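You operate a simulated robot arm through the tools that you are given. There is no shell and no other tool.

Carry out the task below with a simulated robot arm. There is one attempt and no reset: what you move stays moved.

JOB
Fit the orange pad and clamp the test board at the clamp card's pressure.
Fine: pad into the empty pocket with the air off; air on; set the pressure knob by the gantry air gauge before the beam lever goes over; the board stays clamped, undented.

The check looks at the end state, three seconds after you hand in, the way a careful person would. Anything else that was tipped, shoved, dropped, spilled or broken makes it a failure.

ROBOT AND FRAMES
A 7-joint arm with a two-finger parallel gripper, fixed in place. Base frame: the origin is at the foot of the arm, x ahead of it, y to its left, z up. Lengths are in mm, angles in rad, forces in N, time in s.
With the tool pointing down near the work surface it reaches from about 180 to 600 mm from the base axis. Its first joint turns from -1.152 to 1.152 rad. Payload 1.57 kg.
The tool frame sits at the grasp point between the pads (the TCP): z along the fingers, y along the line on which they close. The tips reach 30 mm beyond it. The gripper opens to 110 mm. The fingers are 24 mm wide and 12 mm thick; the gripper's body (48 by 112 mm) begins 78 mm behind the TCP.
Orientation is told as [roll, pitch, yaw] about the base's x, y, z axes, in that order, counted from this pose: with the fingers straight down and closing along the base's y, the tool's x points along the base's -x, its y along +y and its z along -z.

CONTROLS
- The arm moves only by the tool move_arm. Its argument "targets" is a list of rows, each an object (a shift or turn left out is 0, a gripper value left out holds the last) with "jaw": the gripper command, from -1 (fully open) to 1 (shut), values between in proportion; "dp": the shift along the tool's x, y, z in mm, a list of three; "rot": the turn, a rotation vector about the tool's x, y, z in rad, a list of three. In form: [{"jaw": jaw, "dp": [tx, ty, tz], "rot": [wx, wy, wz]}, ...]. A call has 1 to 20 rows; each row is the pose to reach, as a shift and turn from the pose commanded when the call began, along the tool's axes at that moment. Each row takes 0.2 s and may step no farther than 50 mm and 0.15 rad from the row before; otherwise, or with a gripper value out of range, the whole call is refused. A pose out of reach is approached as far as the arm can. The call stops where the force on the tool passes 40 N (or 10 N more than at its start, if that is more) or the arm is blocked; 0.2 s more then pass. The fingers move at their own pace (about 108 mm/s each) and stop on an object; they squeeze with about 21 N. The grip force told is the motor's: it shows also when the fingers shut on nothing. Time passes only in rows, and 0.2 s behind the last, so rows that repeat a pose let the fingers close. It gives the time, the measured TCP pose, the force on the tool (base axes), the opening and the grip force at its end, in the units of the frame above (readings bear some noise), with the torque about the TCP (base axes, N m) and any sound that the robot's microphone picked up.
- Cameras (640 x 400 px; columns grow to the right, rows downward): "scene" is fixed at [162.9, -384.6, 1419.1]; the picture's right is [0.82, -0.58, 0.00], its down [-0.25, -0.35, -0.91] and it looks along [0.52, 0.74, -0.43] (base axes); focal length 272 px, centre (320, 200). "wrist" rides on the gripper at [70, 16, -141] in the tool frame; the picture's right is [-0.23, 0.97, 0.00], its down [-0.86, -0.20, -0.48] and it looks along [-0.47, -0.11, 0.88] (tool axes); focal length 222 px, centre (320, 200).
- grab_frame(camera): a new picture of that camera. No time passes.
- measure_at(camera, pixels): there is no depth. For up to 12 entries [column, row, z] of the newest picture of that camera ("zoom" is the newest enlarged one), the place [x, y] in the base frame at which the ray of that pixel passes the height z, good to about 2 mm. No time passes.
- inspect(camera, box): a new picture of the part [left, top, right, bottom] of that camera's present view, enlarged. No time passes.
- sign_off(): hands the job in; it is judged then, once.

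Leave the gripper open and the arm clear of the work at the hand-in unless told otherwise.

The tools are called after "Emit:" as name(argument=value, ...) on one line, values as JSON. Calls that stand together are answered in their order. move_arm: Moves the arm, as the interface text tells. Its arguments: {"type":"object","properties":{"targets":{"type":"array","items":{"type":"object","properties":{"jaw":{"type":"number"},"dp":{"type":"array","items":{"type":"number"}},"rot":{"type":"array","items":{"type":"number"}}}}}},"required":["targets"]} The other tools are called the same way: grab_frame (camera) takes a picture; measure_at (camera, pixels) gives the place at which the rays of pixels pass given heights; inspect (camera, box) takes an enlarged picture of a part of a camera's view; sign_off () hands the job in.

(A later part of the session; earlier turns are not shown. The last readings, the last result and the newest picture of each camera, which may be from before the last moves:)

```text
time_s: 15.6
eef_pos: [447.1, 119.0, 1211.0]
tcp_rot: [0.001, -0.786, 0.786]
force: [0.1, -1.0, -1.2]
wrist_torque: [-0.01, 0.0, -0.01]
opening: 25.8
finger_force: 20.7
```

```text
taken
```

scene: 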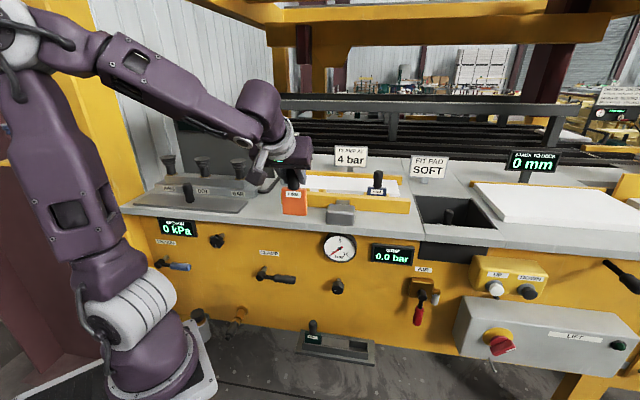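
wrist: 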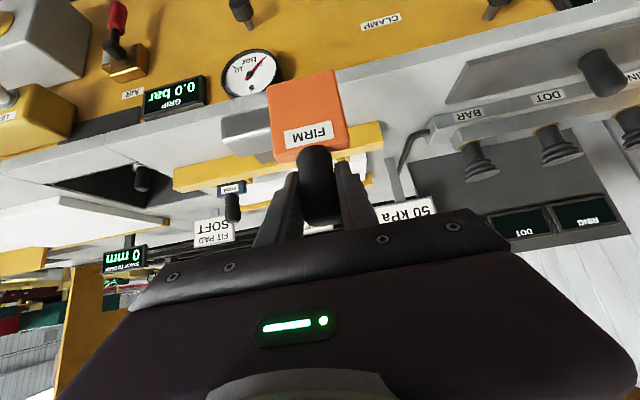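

The pad is in front of and above the fixture. I move it forward over the pocket, staying high: pad bottom ≈ 1110, wall tops 1074.

Emit:
move_arm(targets=[{"jaw": 1, "dp": [-27.5, 0.4, 27.5]}, {"dp": [-55, 0.8, 55]}, {"dp": [-82.6, 1.2, 82.6]}, {"dp": [-110.1, 1.7, 110.2]}, {"dp": [-137.7, 2.1, 137.7]}, {"dp": [-165.2, 2.5, 165.3]}, {"dp": [-165.2, 2.5, 165.3]}])

Emit:
grab_frame(camera="wrist")

Emit:
grab_frame(camera="scene")

```text
time_s: 17.2
eef_pos: [609.1, 288.1, 1209.8]
tcp_rot: [-0.001, -0.787, 0.785]
force: [0.9, -0.2, -1.3]
wrist_torque: [0.02, 0.0, 0.0]
opening: 25.7
finger_force: 20.7
```

```text
taken
```

wrist: 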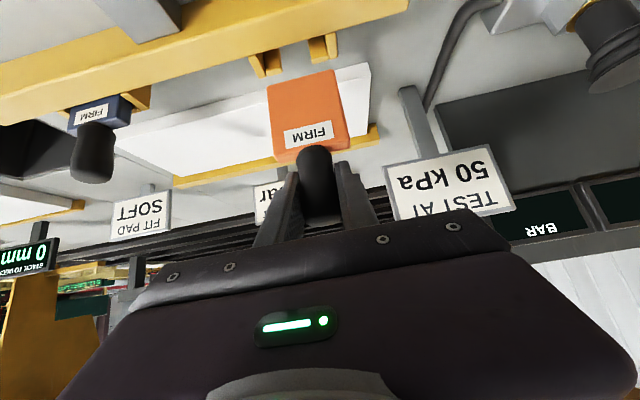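

```text
taken
```

scene: 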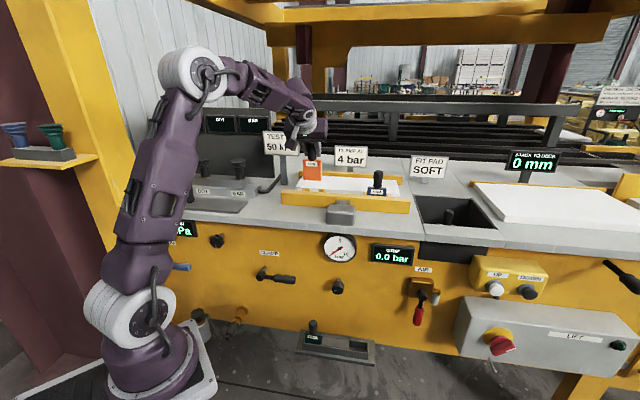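

The pad is above the pocket area. Zooming both cameras to check alignment in u and v.

Emit:
inspect(camera="wrist", box=[230, 20, 374, 110])

Emit:
inspect(camera="scene", box=[276, 145, 356, 210])

Emit:
inspect(camera="wrist", box=[50, 70, 178, 190])

```text
4.44 times, centred on (302, 65) of wrist
```

zoom: 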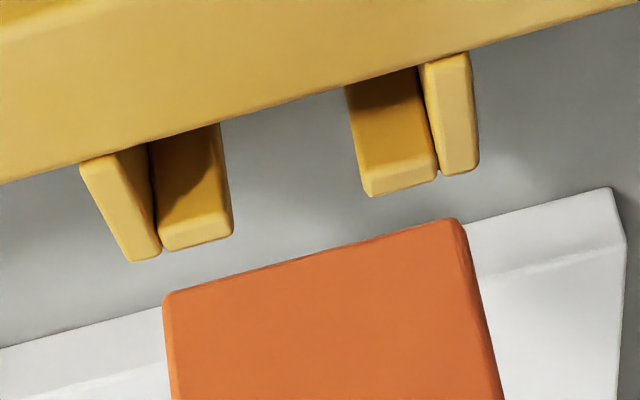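

```text
6.15 times, centred on (316, 178) of scene
```

zoom: 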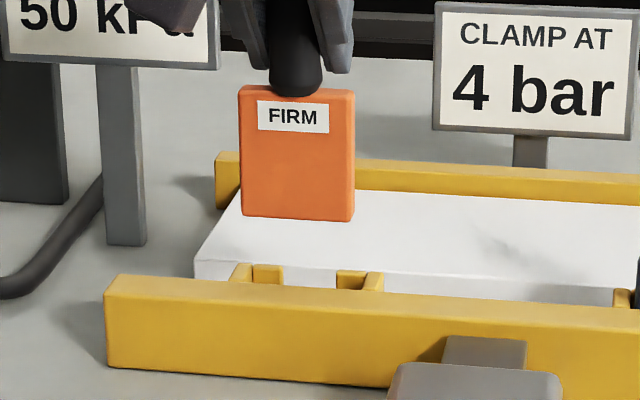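

```text
3.33 times, centred on (114, 130) of wrist
```

zoom: 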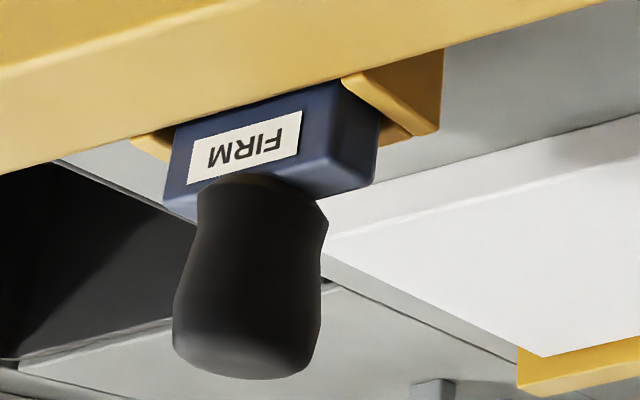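

I measure the wall corners and lips at z=1074, and the pad's lower/upper front corners at their heights.

Emit:
measure_at(camera="wrist", pixels=[[266, 76.3, 1074], [259.2, 79, 1074], [330.2, 58.9, 1074], [337.6, 56.9, 1074], [294.1, 43.6, 1074], [337.6, 57.8, 1074], [338.5, 62.3, 1074], [266.6, 86.8, 1110], [333.1, 69.5, 1110], [272, 150, 1171], [347, 131, 1171]])

Emit:
measure_at(camera="scene", pixels=[[303.4, 180.4, 1110], [321.5, 181.6, 1110], [303, 159.6, 1171], [321.6, 160.7, 1171], [303.2, 188.7, 1074], [325.7, 190.4, 1074]])

```text
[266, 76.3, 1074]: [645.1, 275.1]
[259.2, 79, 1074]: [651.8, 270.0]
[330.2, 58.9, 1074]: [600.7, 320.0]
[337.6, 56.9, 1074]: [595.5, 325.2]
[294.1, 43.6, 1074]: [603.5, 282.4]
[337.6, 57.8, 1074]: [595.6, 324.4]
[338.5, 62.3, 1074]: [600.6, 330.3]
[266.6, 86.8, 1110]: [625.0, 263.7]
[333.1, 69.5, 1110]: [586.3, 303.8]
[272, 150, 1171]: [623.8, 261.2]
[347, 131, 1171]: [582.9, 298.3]
```

```text
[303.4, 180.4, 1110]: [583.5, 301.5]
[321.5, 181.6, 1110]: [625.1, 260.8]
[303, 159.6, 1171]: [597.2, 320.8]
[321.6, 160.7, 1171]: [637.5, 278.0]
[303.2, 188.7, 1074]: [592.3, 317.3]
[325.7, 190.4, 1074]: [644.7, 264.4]
```

I mis-indexed the lip pixels; re-measuring the lips at their proper pixels, plus the blue pad's top corners.

Emit:
measure_at(camera="wrist", pixels=[[319.6, 57.8, 1074], [320.7, 62.3, 1074], [280, 69.8, 1074], [281, 73.5, 1074], [314, 62, 1074], [328, 59, 1074], [313.5, 64.2, 1074], [328.5, 60, 1074]])

Emit:
inspect(camera="wrist", box=[60, 85, 140, 140])

Emit:
inspect(camera="wrist", box=[250, 30, 346, 90])

Emit:
inspect(camera="wrist", box=[255, 65, 365, 225])

```text
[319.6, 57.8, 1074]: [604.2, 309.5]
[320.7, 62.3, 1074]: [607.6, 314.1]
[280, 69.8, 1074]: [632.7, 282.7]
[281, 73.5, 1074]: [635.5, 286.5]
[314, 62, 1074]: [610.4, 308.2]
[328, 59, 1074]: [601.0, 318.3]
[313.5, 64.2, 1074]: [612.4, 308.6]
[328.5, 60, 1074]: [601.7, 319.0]
```

```text
7.27 times, centred on (100, 112) of wrist
```

zoom: 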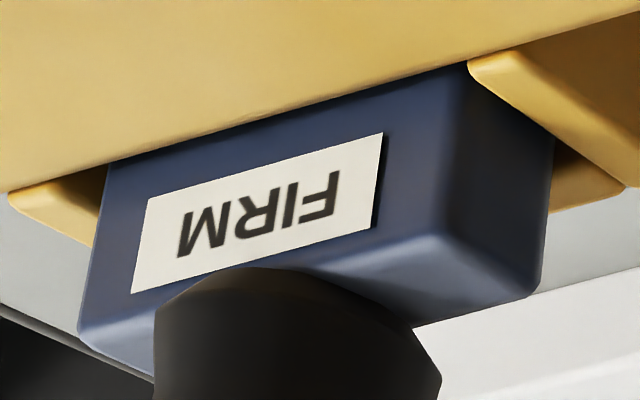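

```text
6.67 times, centred on (298, 60) of wrist
```

zoom: 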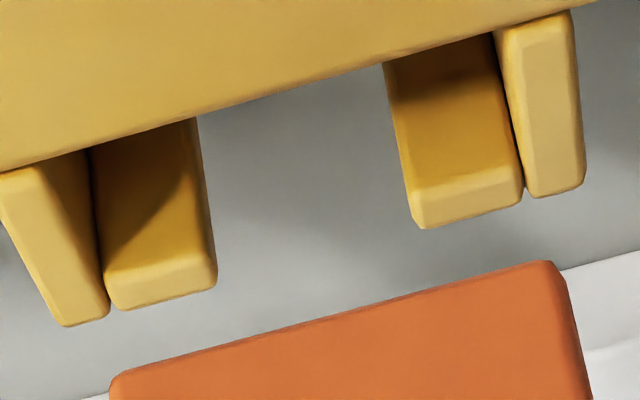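

```text
2.50 times, centred on (310, 145) of wrist
```

zoom: 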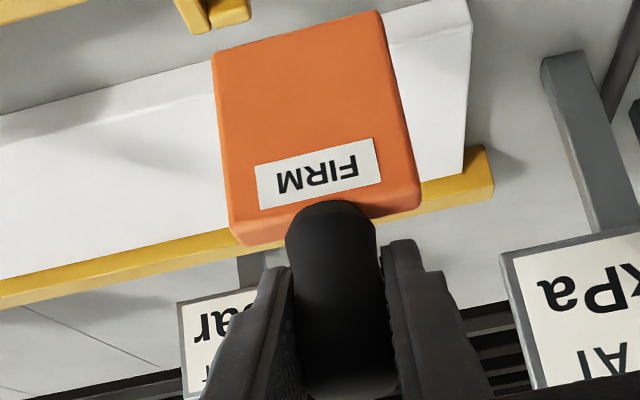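

Checking blue pad thickness and the orange pad's verticality with refined pixels.

Emit:
measure_at(camera="wrist", pixels=[[116.5, 117.5, 1101], [129.6, 124.8, 1101], [274, 154.6, 1171], [349.2, 138.6, 1171], [266.8, 87, 1110], [334, 69.8, 1110], [319.9, 56.7, 1074], [321, 63, 1074]])

```text
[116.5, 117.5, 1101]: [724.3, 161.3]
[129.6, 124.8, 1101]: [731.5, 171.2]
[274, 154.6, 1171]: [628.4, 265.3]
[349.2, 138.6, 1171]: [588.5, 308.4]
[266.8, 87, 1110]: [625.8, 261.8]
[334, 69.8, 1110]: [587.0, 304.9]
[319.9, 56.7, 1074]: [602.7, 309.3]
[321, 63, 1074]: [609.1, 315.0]
```

The pad needs about +2 mm in u and is nearly centred in v (slot 626–645). I shift and lower 30 mm so that the pad bottom sits just above the walls, then recheck.

Emit:
move_arm(targets=[{"jaw": 1, "dp": [-0.5, -2.2, 0.5]}, {"dp": [6.6, -2.2, 7.6]}, {"dp": [13.6, -2.2, 14.6]}, {"dp": [20.7, -2.2, 21.7]}, {"dp": [20.7, -2.2, 21.7]}])

Emit:
inspect(camera="wrist", box=[240, 20, 368, 100])

Emit:
inspect(camera="scene", box=[284, 155, 348, 205])

```text
time_s: 18.4
eef_pos: [610.8, 284.5, 1179.2]
tcp_rot: [-0.001, -0.788, 0.785]
force: [0.8, -0.1, -1.4]
wrist_torque: [0.0, 0.02, 0.04]
opening: 25.7
finger_force: 21.3
```

```text
5.00 times, centred on (304, 60) of wrist
```

zoom: 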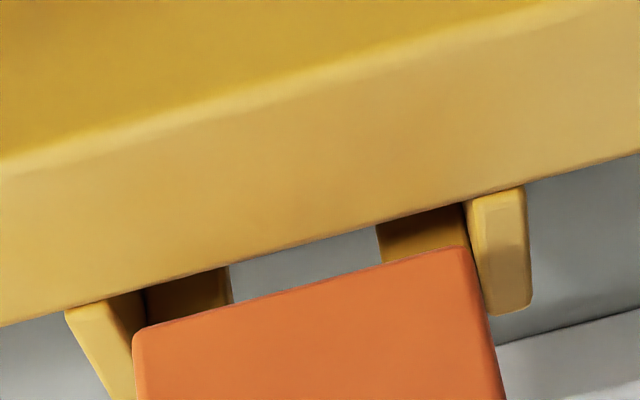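

```text
8.00 times, centred on (316, 180) of scene
```

zoom: 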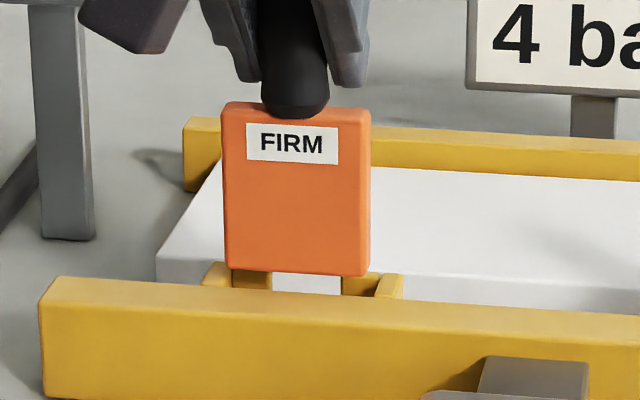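

Measuring the gap between pad and jaw/walls at this height.

Emit:
measure_at(camera="wrist", pixels=[[300, 78, 1079], [300, 68.6, 1074], [267, 87, 1079], [336, 70, 1079], [333, 60.6, 1074], [338, 81.6, 1074], [261.4, 80.6, 1074], [253, 83, 1074], [345, 58, 1074]])

Emit:
inspect(camera="wrist", box=[240, 45, 360, 170])

Emit:
measure_at(camera="scene", pixels=[[304.2, 188.5, 1079], [322.2, 189.5, 1079], [301.4, 190.6, 1074], [305, 188.1, 1074], [323, 189.4, 1074], [326.4, 189.9, 1074]])

```text
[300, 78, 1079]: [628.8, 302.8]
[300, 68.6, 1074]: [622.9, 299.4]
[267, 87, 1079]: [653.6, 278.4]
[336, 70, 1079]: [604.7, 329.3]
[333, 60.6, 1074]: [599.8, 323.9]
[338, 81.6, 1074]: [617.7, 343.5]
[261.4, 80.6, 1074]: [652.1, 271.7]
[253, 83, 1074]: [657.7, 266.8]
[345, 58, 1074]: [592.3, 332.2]
```

```text
3.20 times, centred on (300, 108) of wrist
```

zoom: 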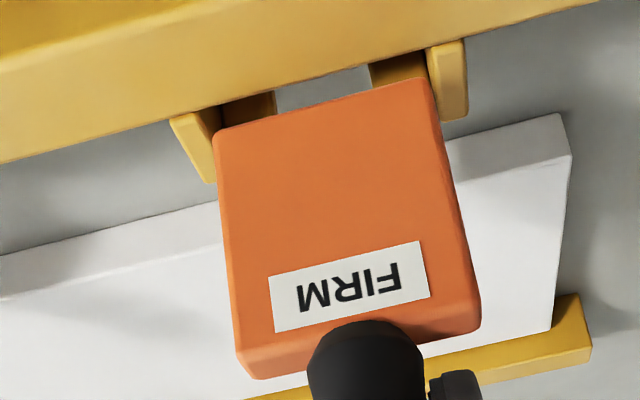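

```text
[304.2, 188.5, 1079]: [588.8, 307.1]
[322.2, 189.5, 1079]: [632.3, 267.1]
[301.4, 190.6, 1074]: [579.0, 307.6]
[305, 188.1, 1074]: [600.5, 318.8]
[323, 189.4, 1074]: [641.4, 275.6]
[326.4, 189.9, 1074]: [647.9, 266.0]
```

The wrist measurements used the pose of the older frame, so I'll take a fresh frame here and re-measure.

Emit:
grab_frame(camera="wrist")

Emit:
measure_at(camera="wrist", pixels=[[300, 78, 1079], [300, 68.6, 1074], [267, 87, 1079], [336, 70, 1079], [333, 60.6, 1074], [338, 81.6, 1074], [261.4, 80.6, 1074], [253, 83, 1074], [345, 58, 1074], [276, 159, 1140], [347, 143, 1140]])

```text
taken
```

wrist: 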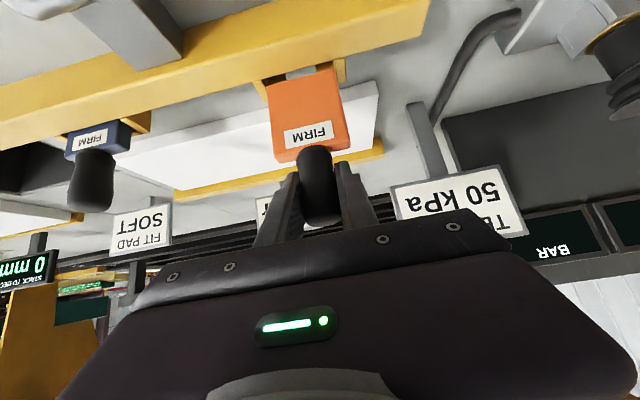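

```text
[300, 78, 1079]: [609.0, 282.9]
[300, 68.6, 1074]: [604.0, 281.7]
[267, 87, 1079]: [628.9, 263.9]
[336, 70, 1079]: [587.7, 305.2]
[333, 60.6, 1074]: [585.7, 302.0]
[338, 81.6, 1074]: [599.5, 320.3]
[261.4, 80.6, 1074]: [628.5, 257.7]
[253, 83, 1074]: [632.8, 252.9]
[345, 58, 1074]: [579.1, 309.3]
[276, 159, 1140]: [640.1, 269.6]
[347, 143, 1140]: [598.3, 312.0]
```

At true pose: jaw back face v≈626, lips at ≈645, pad front ≈630.5; pocket centre u≈230.5, pad centre ≈229. I shift +1.5 mm in u and −1.8 mm in v, then lower 15 mm gently, watching force.

Emit:
move_arm(targets=[{"jaw": 1, "dp": [1.3, -1.5, -1.3]}, {"dp": [1.3, -1.5, -1.3]}, {"dp": [4.8, -1.5, 2.3]}, {"dp": [8.4, -1.5, 5.8]}, {"dp": [11.9, -1.5, 9.3]}])

Emit:
grab_frame(camera="wrist")

Emit:
inspect(camera="wrist", box=[240, 30, 368, 110])

Emit:
inspect(camera="scene", box=[284, 155, 348, 205])

```text
time_s: 19.6
eef_pos: [611.5, 283.7, 1168.8]
tcp_rot: [-0.001, -0.794, 0.786]
force: [1.2, 1.5, 32.9]
wrist_torque: [0.26, 0.28, -0.02]
opening: 26.3
finger_force: 20.9
```

```text
taken
```

wrist: 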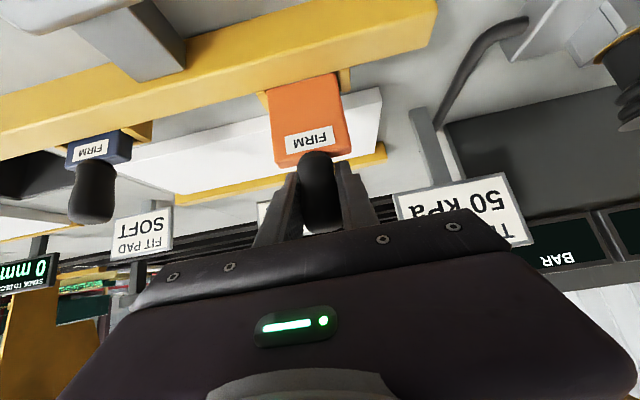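

```text
5.00 times, centred on (304, 70) of wrist
```

zoom: 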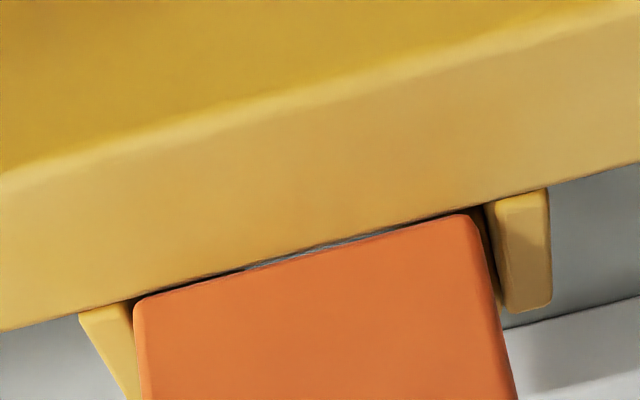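

```text
8.00 times, centred on (316, 180) of scene
```

zoom: 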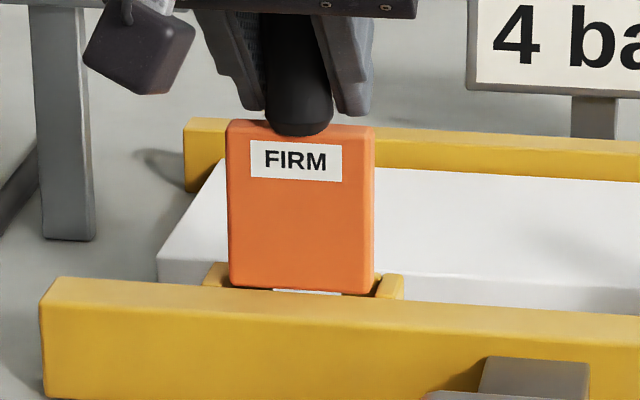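

Contact at 33 N: the pad touched the pocket edge and the handle slipped a little in the grip. I raise 8 mm and look again for alignment.

Emit:
move_arm(targets=[{"jaw": 1, "dp": [-2.8, 0, -2.8]}, {"dp": [-5.7, 0, -5.6]}, {"dp": [-8.5, 0, -8.5]}, {"dp": [-8.5, 0, -8.5]}])

Emit:
grab_frame(camera="wrist")

Emit:
inspect(camera="wrist", box=[240, 30, 368, 110])

Emit:
inspect(camera="scene", box=[284, 155, 348, 205])

Emit:
inspect(camera="wrist", box=[250, 70, 362, 240])

```text
time_s: 20.6
eef_pos: [609.9, 282.4, 1177.4]
tcp_rot: [0.001, -0.786, 0.786]
force: [0.8, -1.1, -1.6]
wrist_torque: [-0.01, 0.05, -0.01]
opening: 25.7
finger_force: 20.7
```

```text
taken
```

wrist: 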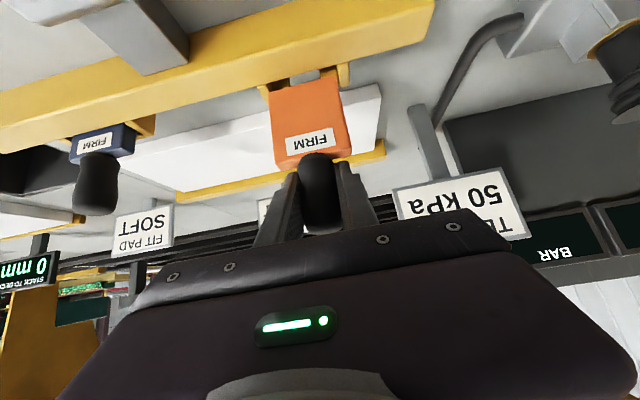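

```text
5.00 times, centred on (304, 70) of wrist
```

zoom: 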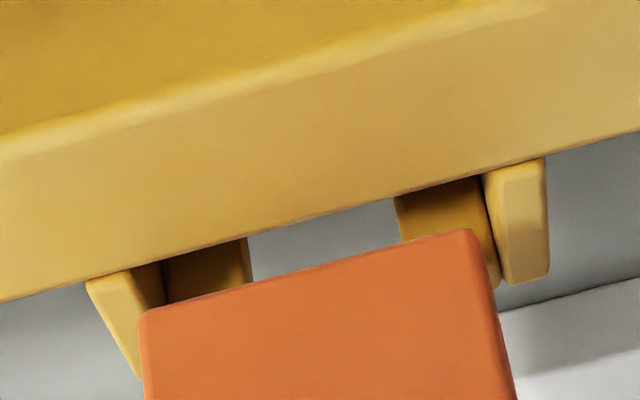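

```text
8.00 times, centred on (316, 180) of scene
```

zoom: 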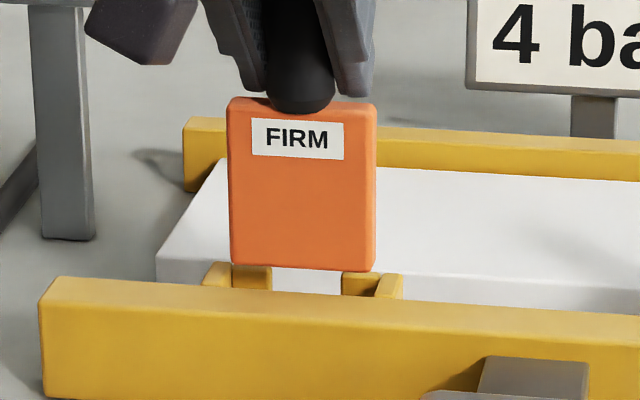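

```text
2.35 times, centred on (306, 155) of wrist
```

zoom: 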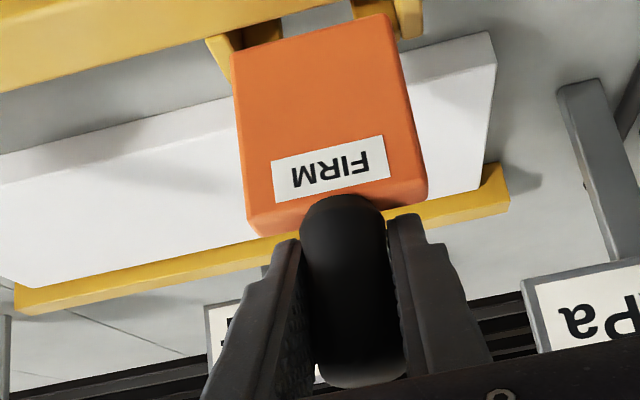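

I measure pad bottom and pocket edges from this fresh frame.

Emit:
measure_at(camera="wrist", pixels=[[301, 84.4, 1074], [301, 84.4, 1090], [268, 94, 1080], [334, 76.6, 1080], [301, 74, 1074], [337.4, 66, 1074], [340.6, 86, 1074], [266, 83.6, 1074], [257.4, 86, 1074], [350, 62, 1074]])

Emit:
measure_at(camera="scene", pixels=[[313.9, 188.5, 1074], [313.9, 188.5, 1090], [305, 188.1, 1080], [322.9, 188.9, 1080], [305.1, 188.2, 1074], [309.9, 188.5, 1074], [318.8, 189, 1074], [323.2, 189.3, 1074]])

```text
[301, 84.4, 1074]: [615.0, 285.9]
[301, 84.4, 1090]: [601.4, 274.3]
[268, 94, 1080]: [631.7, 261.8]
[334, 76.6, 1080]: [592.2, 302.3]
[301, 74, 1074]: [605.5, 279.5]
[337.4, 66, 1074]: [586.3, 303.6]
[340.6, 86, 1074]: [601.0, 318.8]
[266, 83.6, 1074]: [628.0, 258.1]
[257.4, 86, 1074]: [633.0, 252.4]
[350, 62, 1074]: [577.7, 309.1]
```

```text
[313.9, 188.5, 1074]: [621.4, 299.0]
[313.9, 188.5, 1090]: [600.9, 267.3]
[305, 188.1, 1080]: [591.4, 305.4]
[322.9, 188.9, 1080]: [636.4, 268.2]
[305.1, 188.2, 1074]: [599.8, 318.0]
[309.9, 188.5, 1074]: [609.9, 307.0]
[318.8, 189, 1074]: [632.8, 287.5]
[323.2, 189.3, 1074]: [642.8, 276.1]
```

The triangulated pad bottom edge is at z≈1085.6, v≈624, so its front overlaps the jaw (626) by about 2 mm and it needs to go further in. I use the seated blue pad as the reference and triangulate its front-top edge.

Emit:
inspect(camera="wrist", box=[60, 100, 156, 160])

Emit:
inspect(camera="scene", box=[358, 165, 406, 195])

Emit:
inspect(camera="wrist", box=[262, 130, 358, 190])

Emit:
inspect(camera="scene", box=[296, 162, 344, 192])

```text
6.67 times, centred on (108, 130) of wrist
```

zoom: 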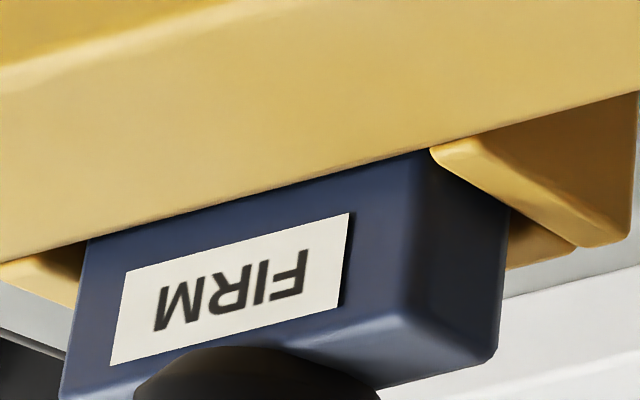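

```text
13.33 times, centred on (382, 180) of scene
```

zoom: 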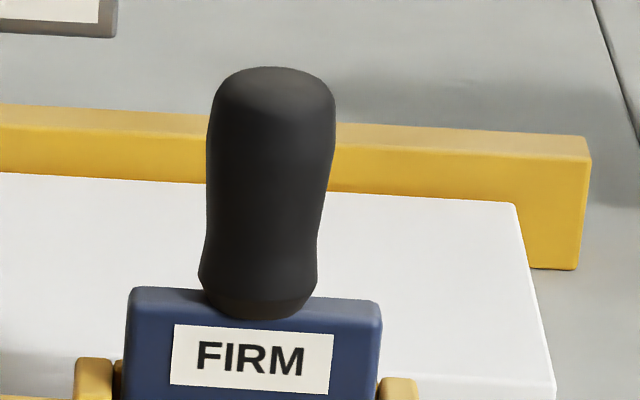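

```text
6.67 times, centred on (310, 160) of wrist
```

zoom: 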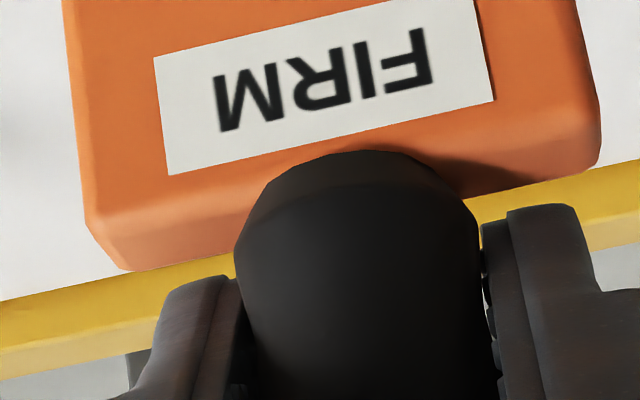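

```text
13.33 times, centred on (320, 177) of scene
```

zoom: 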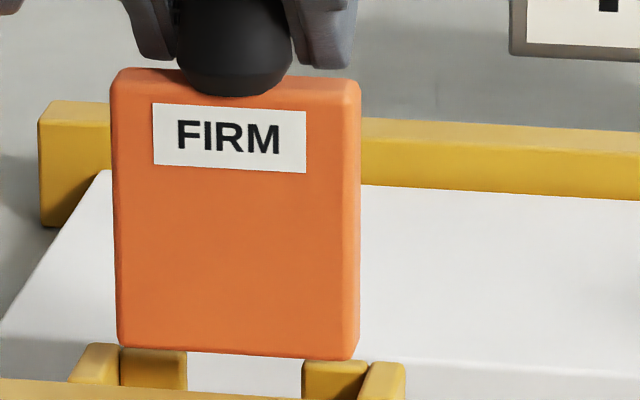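

The labels give sharp corners. Triangulating the blue label (seated reference) and the orange label (held).

Emit:
measure_at(camera="wrist", pixels=[[110.7, 145.7, 1080], [110.7, 145.7, 1110], [76.5, 154.7, 1080], [76.5, 154.7, 1110], [112.35, 131.95, 1060], [112.35, 131.95, 1090], [336.2, 145, 1120], [336.2, 145, 1150], [287.2, 156.25, 1120], [287.2, 156.25, 1150], [285, 138.6, 1110], [285, 138.6, 1140]])

Emit:
measure_at(camera="scene", pixels=[[371.1, 189.3, 1080], [371.1, 189.3, 1110], [383, 190.05, 1080], [383, 190.05, 1110], [370.75, 193.8, 1060], [370.75, 193.8, 1090], [307.5, 169.7, 1120], [307.5, 169.7, 1150], [318.95, 170.3, 1120], [318.95, 170.3, 1150], [318.9, 175.05, 1110], [318.9, 175.05, 1140]])

```text
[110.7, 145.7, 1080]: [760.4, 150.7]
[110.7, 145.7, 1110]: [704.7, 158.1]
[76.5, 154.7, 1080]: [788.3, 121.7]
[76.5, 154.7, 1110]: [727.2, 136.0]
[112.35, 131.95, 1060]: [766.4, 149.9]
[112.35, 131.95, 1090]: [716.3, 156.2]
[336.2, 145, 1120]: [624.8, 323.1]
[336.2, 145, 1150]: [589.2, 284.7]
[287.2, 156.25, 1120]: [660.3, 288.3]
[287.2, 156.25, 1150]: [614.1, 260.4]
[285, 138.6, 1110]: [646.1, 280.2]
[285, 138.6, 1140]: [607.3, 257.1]
```

```text
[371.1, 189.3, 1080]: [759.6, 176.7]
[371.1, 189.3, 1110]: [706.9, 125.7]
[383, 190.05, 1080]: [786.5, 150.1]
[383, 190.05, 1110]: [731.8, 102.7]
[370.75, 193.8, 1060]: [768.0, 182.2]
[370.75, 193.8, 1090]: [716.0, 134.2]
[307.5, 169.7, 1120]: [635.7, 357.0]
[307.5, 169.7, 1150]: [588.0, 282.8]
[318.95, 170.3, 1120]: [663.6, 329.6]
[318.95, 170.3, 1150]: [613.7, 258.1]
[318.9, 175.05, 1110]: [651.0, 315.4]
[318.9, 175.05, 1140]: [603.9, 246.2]
```

Label triangulation: blue (seated) front face v≈629, centre u≈429; orange now v≈621–624, centre u≈233, while the pocket centre is 230.3. So the pad must go about −2.5 mm in u and several mm in +v. I shift −2.5 in u, +4 in v and lower 6 mm, then re-measure.

Emit:
move_arm(targets=[{"jaw": 1, "dp": [-2.8, 2.5, 2.8]}, {"dp": [-2.8, 2.5, 2.8]}, {"dp": [1.4, 2.5, 7.1]}, {"dp": [1.4, 2.5, 7.1]}, {"dp": [1.4, 2.5, 7.1]}])

Emit:
grab_frame(camera="wrist")

Emit:
inspect(camera="wrist", box=[240, 40, 368, 120])

Emit:
inspect(camera="scene", box=[296, 165, 344, 195])

Emit:
inspect(camera="wrist", box=[262, 130, 358, 190])

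```text
time_s: 21.8
eef_pos: [612.5, 289.3, 1171.8]
tcp_rot: [0.0, -0.789, 0.786]
force: [-1.0, -0.8, -0.7]
wrist_torque: [0.02, 0.01, -0.01]
opening: 26.0
finger_force: 21.0
```

```text
taken
```

wrist: 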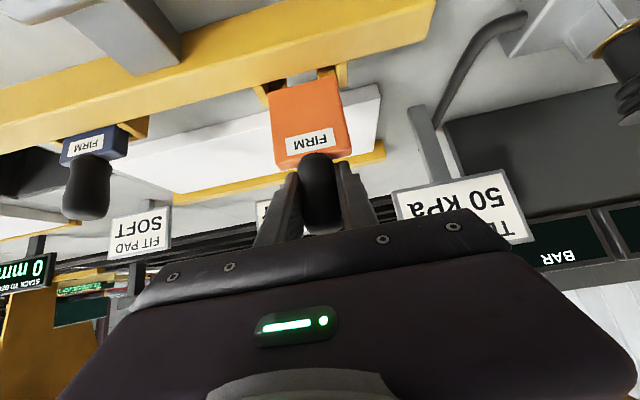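

```text
5.00 times, centred on (304, 80) of wrist
```

zoom: 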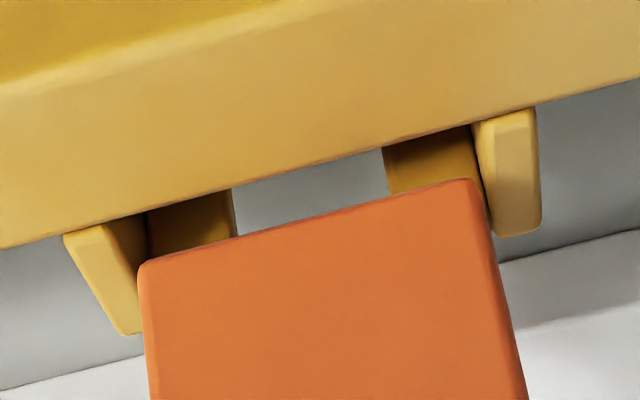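

```text
13.33 times, centred on (320, 180) of scene
```

zoom: 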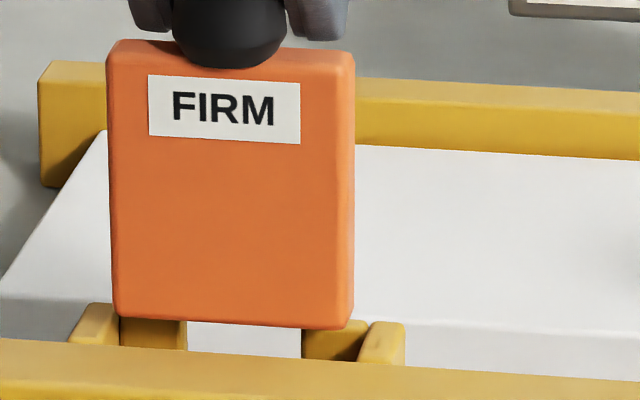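

```text
6.67 times, centred on (310, 160) of wrist
```

zoom: 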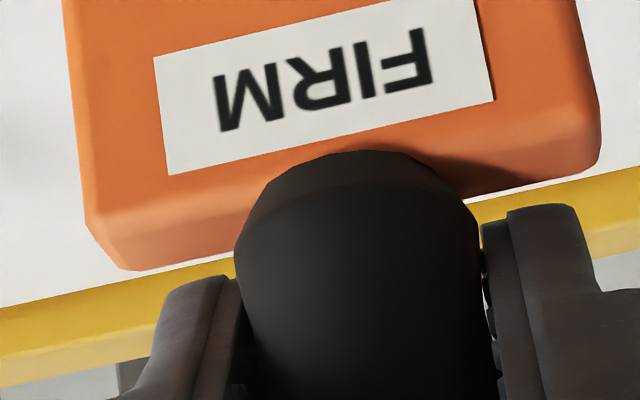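

Re-measuring with this fresh pose.

Emit:
measure_at(camera="wrist", pixels=[[301, 84.4, 1075], [301, 84.4, 1085], [336.2, 145, 1130], [336.2, 145, 1150], [287.2, 156.25, 1130], [287.2, 156.25, 1150], [301, 73.4, 1074], [335, 65, 1074], [338, 85, 1074], [260.6, 85, 1074], [268, 93.6, 1080], [334.4, 77, 1080]])

Emit:
measure_at(camera="scene", pixels=[[313.4, 189.15, 1075], [313.4, 189.15, 1085], [307.1, 170.6, 1130], [307.1, 170.6, 1150], [318.5, 171.15, 1130], [318.5, 171.15, 1150], [318.5, 175.8, 1120], [318.5, 175.8, 1140], [304.5, 188.4, 1080], [322.4, 189.4, 1080]])

```text
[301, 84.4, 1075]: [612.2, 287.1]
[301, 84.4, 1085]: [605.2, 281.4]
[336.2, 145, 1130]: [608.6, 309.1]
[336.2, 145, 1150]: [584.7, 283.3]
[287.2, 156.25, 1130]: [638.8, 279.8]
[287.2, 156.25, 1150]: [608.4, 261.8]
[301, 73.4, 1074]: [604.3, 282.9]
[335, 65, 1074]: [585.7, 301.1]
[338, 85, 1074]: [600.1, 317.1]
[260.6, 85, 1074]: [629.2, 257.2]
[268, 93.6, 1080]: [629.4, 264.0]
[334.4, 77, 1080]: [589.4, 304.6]
```

```text
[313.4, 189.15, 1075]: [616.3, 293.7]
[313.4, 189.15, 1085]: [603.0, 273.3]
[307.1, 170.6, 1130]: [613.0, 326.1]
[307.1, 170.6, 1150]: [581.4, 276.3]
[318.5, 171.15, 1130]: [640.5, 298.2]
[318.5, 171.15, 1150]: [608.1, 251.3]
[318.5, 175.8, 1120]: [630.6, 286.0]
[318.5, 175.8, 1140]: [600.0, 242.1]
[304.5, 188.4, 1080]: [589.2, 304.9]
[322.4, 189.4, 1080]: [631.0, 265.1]
```

Relative to the jaw edge in the same images, the pad is centred in u (≈230) and the front face needs about 2 mm more in +v. I shift +2 in v, then lower 12 mm in small steps.

Emit:
move_arm(targets=[{"jaw": 1, "dp": [-1.4, 0, 1.4]}, {"dp": [-1.4, 0, 1.4]}, {"dp": [1.4, 0, 4.2]}, {"dp": [4.2, 0, 7.1]}, {"dp": [7.1, 0, 9.9]}, {"dp": [7.1, 0, 9.9]}])

Emit:
grab_frame(camera="wrist")

Emit:
inspect(camera="wrist", box=[240, 40, 368, 120])

Emit:
inspect(camera="scene", box=[296, 165, 344, 195])

```text
time_s: 23.1
eef_pos: [616.4, 289.5, 1165.5]
tcp_rot: [-0.002, -0.8, 0.785]
force: [0.7, 1.0, 5.0]
wrist_torque: [0.16, 0.04, 0.0]
opening: 25.8
finger_force: 21.1
stopped in row 6: the force on the tool passed its limit at 41 N (the readings are from after the stop); the commanded pose is now the measured one
```

```text
taken
```

wrist: 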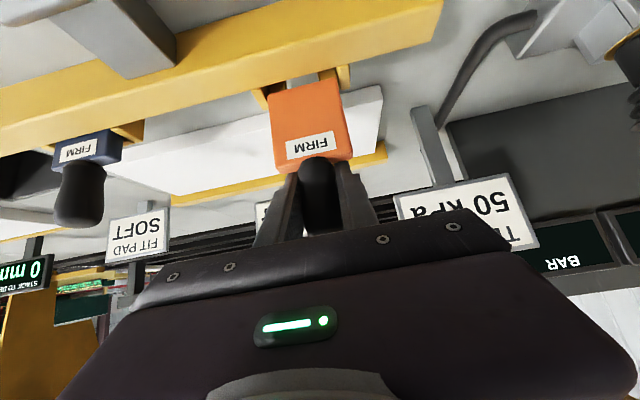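

```text
5.00 times, centred on (304, 80) of wrist
```

zoom: 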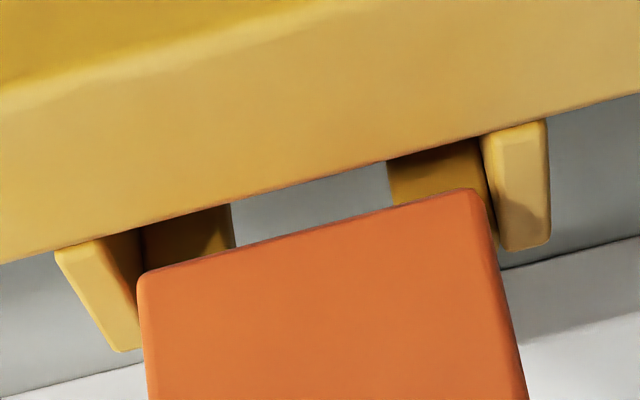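

```text
13.33 times, centred on (320, 180) of scene
```

zoom: 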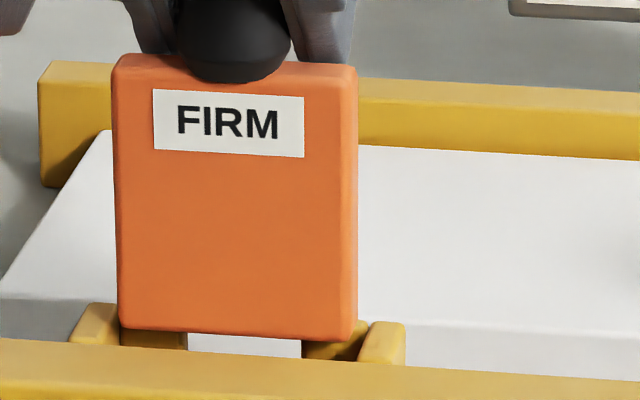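

The pad caught something again (41 N, stopped). I measure where the bottom edge and label are now.

Emit:
inspect(camera="wrist", box=[262, 130, 358, 190])

Emit:
measure_at(camera="wrist", pixels=[[301, 86.9, 1070], [301, 86.9, 1080], [301, 76.2, 1074], [268, 96.5, 1075], [335.2, 78.5, 1075], [337, 67.5, 1074], [339.6, 86.5, 1074], [259.5, 87.5, 1074], [268, 109.5, 1074]])

Emit:
measure_at(camera="scene", pixels=[[313.4, 190.05, 1070], [313.4, 190.05, 1080], [307.5, 171.75, 1130], [307.5, 171.75, 1150], [318.9, 172.3, 1130], [318.9, 172.3, 1150], [304.9, 189.5, 1075], [322.6, 190.4, 1075]])

```text
6.67 times, centred on (310, 160) of wrist
```

zoom: 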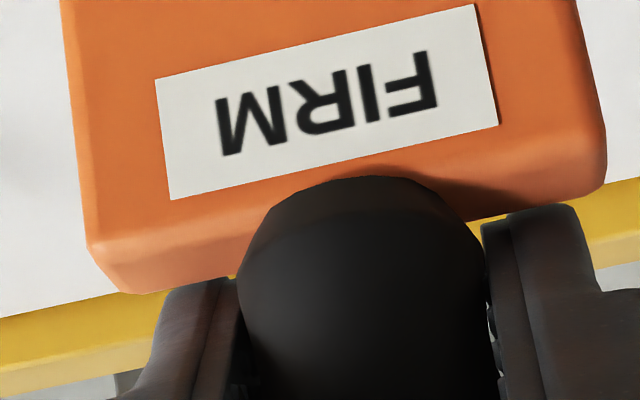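

```text
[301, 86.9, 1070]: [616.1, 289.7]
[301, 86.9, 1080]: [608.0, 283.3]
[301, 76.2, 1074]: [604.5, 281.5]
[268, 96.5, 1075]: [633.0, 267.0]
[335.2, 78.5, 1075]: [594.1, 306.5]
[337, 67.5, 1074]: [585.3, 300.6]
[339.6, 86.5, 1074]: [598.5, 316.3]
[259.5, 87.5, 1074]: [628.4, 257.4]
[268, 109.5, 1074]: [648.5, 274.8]
```

```text
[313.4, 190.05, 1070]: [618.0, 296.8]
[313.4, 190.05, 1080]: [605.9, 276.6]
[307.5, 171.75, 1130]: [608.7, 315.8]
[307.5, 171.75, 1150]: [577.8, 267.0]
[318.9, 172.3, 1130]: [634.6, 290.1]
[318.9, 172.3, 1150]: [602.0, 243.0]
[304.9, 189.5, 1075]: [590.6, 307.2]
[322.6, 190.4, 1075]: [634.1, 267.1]
```

The bottom edge is at v≈635 resting on the lips, which is too far in; the blue reference says the front face should be ≈629. I check the label (for tilt) before correcting.

Emit:
measure_at(camera="wrist", pixels=[[336.7, 148.75, 1120], [336.7, 148.75, 1150], [287.8, 159.7, 1120], [287.8, 159.7, 1150], [285.2, 141.8, 1100], [285.2, 141.8, 1140], [333.3, 130.7, 1100], [333.3, 130.7, 1140]])

Emit:
measure_at(camera="scene", pixels=[[307.5, 171.75, 1120], [307.5, 171.75, 1150], [318.9, 172.3, 1120], [318.9, 172.3, 1150], [318.8, 176.9, 1100], [318.8, 176.9, 1140], [307.5, 176.3, 1100], [307.5, 176.3, 1140]])

```text
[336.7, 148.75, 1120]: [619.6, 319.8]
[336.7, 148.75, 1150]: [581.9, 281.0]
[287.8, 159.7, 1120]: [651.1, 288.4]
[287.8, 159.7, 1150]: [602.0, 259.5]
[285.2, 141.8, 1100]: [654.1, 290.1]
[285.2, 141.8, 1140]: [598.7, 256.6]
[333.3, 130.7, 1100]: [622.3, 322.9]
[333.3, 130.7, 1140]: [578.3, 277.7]
```

```text
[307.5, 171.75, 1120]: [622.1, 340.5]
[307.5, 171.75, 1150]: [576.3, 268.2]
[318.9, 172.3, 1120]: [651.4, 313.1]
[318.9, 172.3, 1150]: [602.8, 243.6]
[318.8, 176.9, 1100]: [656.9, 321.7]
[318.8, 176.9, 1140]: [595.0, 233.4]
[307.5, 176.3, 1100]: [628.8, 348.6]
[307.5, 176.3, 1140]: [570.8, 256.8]
```

Label and bottom agree the pad is about 4 mm too far in, with little tilt. I lift 4 mm, restore pitch, shift −4 mm in v and +0.3 in u, then lower in 3 mm steps.

Emit:
move_arm(targets=[{"jaw": 1, "dp": [-2.9, 0, -2.8]}, {"dp": [-0.5, -0.3, -5.2], "rot": [0, 0.013, 0]}, {"dp": [-0.5, -0.3, -5.2], "rot": [0, 0.013, 0]}, {"dp": [1.7, -0.3, -3.1], "rot": [0, 0.013, 0]}, {"dp": [3.8, -0.3, -1.1], "rot": [0, 0.013, 0]}, {"dp": [6, -0.3, 1], "rot": [0, 0.013, 0]}, {"dp": [8.1, -0.3, 3.1], "rot": [0, 0.013, 0]}])

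Emit:
grab_frame(camera="wrist")

Emit:
inspect(camera="wrist", box=[240, 40, 368, 120])

Emit:
inspect(camera="scene", box=[296, 165, 344, 195])

```text
time_s: 24.8
eef_pos: [614.3, 288.4, 1157.1]
tcp_rot: [-0.002, -0.784, 0.784]
force: [-0.2, -0.1, -0.7]
wrist_torque: [0.0, 0.0, -0.01]
opening: 25.8
finger_force: 21.0
```

```text
taken
```

wrist: 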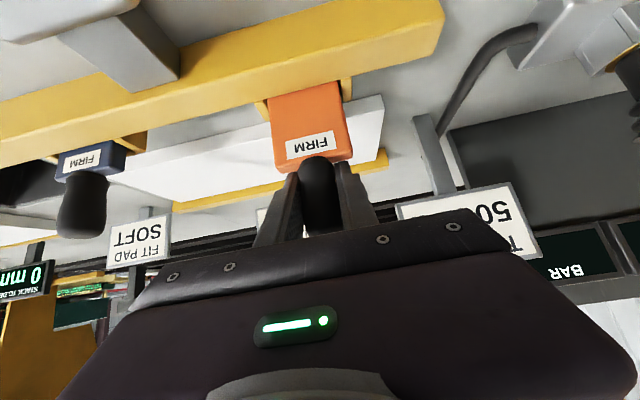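

```text
5.00 times, centred on (304, 80) of wrist
```

zoom: 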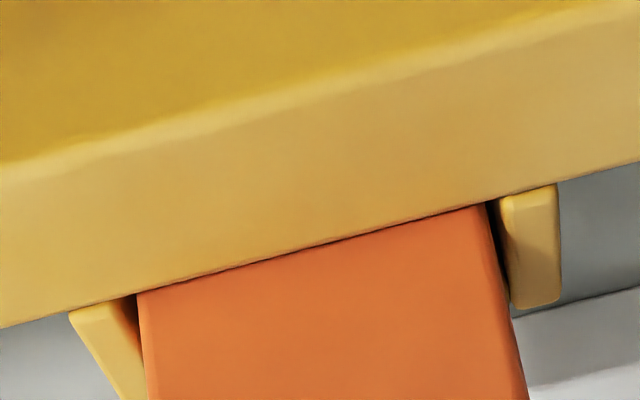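

```text
13.33 times, centred on (320, 180) of scene
```

zoom: 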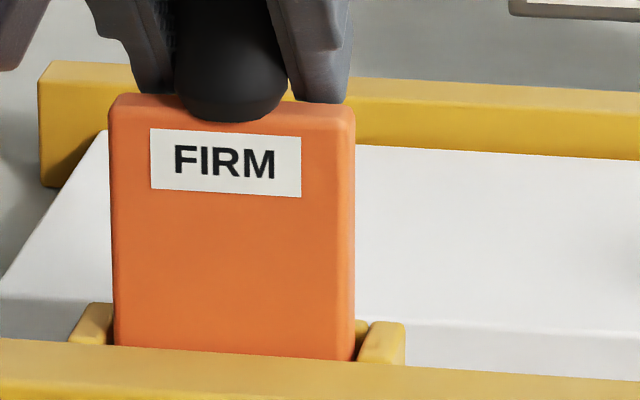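

No contact force and the pad bottom is now hidden behind the jaw, so it has entered the slot. I continue lowering 24 mm in 4 mm steps.

Emit:
move_arm(targets=[{"jaw": 1, "dp": [2.8, 0, 2.8]}, {"dp": [5.7, 0, 5.7]}, {"dp": [8.5, 0, 8.5]}, {"dp": [11.3, 0, 11.3]}, {"dp": [14.1, 0, 14.2]}, {"dp": [17, 0, 17]}])

Emit:
grab_frame(camera="wrist")

Emit:
inspect(camera="scene", box=[290, 165, 402, 210])

Emit:
inspect(camera="wrist", box=[240, 60, 368, 180])

```text
time_s: 26.1
eef_pos: [612.4, 287.3, 1131.9]
tcp_rot: [-0.003, -0.787, 0.785]
force: [4.9, 5.1, 2.1]
wrist_torque: [0.29, -0.18, -0.04]
opening: 26.1
finger_force: 20.8
```

```text
taken
```

wrist: 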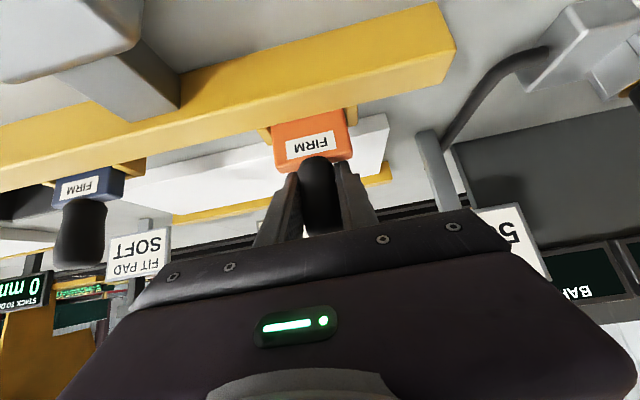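

```text
5.71 times, centred on (346, 188) of scene
```

zoom: 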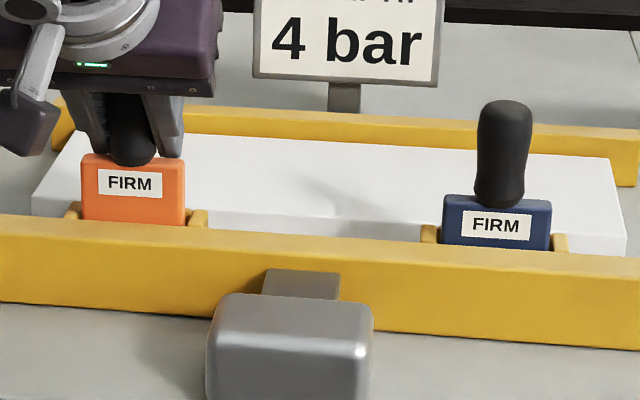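

```text
3.33 times, centred on (304, 120) of wrist
```

zoom: 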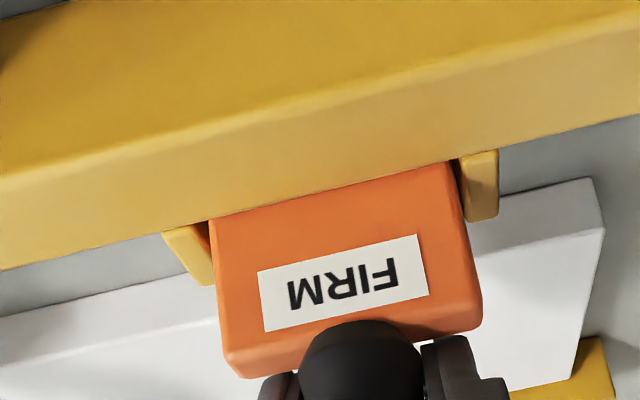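

It's sliding in with only about 7 N sideways against the jaw, and needs about 13 mm more to match the blue pad. I ease +0.8 mm in v and lower another 12 mm in small steps.

Emit:
move_arm(targets=[{"jaw": 1, "dp": [-0.6, 0, 0.6]}, {"dp": [1.2, 0, 2.4]}, {"dp": [3, 0, 4.1]}, {"dp": [4.7, 0, 5.9]}, {"dp": [6.5, 0, 7.6]}, {"dp": [7.9, 0, 9.1]}])

Emit:
grab_frame(camera="wrist")

Emit:
inspect(camera="scene", box=[290, 165, 402, 210])

```text
time_s: 27.6
eef_pos: [615.0, 287.6, 1119.8]
tcp_rot: [-0.001, -0.785, 0.784]
force: [-0.3, -0.5, 1.5]
wrist_torque: [-0.09, 0.09, -0.04]
opening: 25.8
finger_force: 20.5
```

```text
taken
```

wrist: 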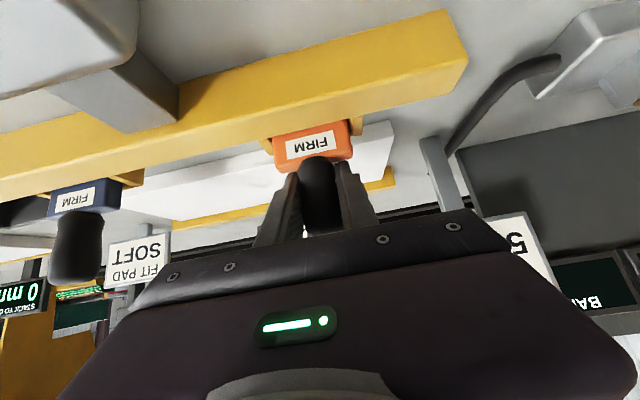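

```text
5.71 times, centred on (346, 188) of scene
```

zoom: 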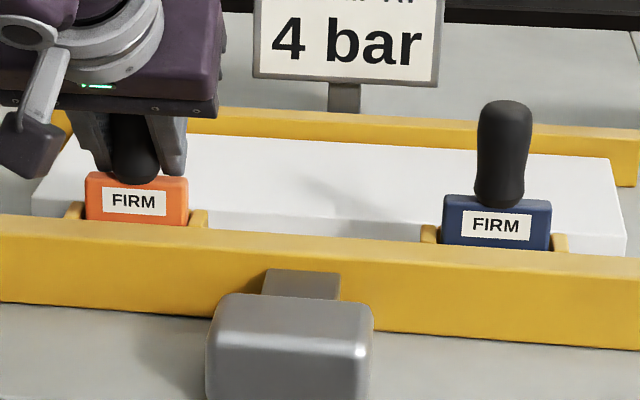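

The orange pad is now almost level with the blue one. I lower 3 mm more, gently, to confirm it's seated.

Emit:
move_arm(targets=[{"jaw": 1, "dp": [0.7, 0, 0.7]}, {"dp": [1.4, 0, 1.4]}, {"dp": [2.1, 0, 2.1]}])

Emit:
inspect(camera="scene", box=[290, 165, 402, 210])

```text
time_s: 28.4
eef_pos: [614.0, 288.1, 1119.9]
tcp_rot: [-0.004, -0.791, 0.786]
force: [6.4, -0.6, 29.6]
wrist_torque: [0.27, 0.09, -0.04]
opening: 25.8
finger_force: 20.9
```

```text
5.71 times, centred on (346, 188) of scene
```

zoom: 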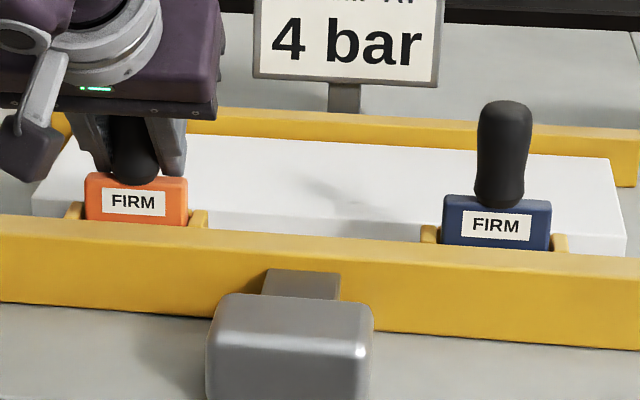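

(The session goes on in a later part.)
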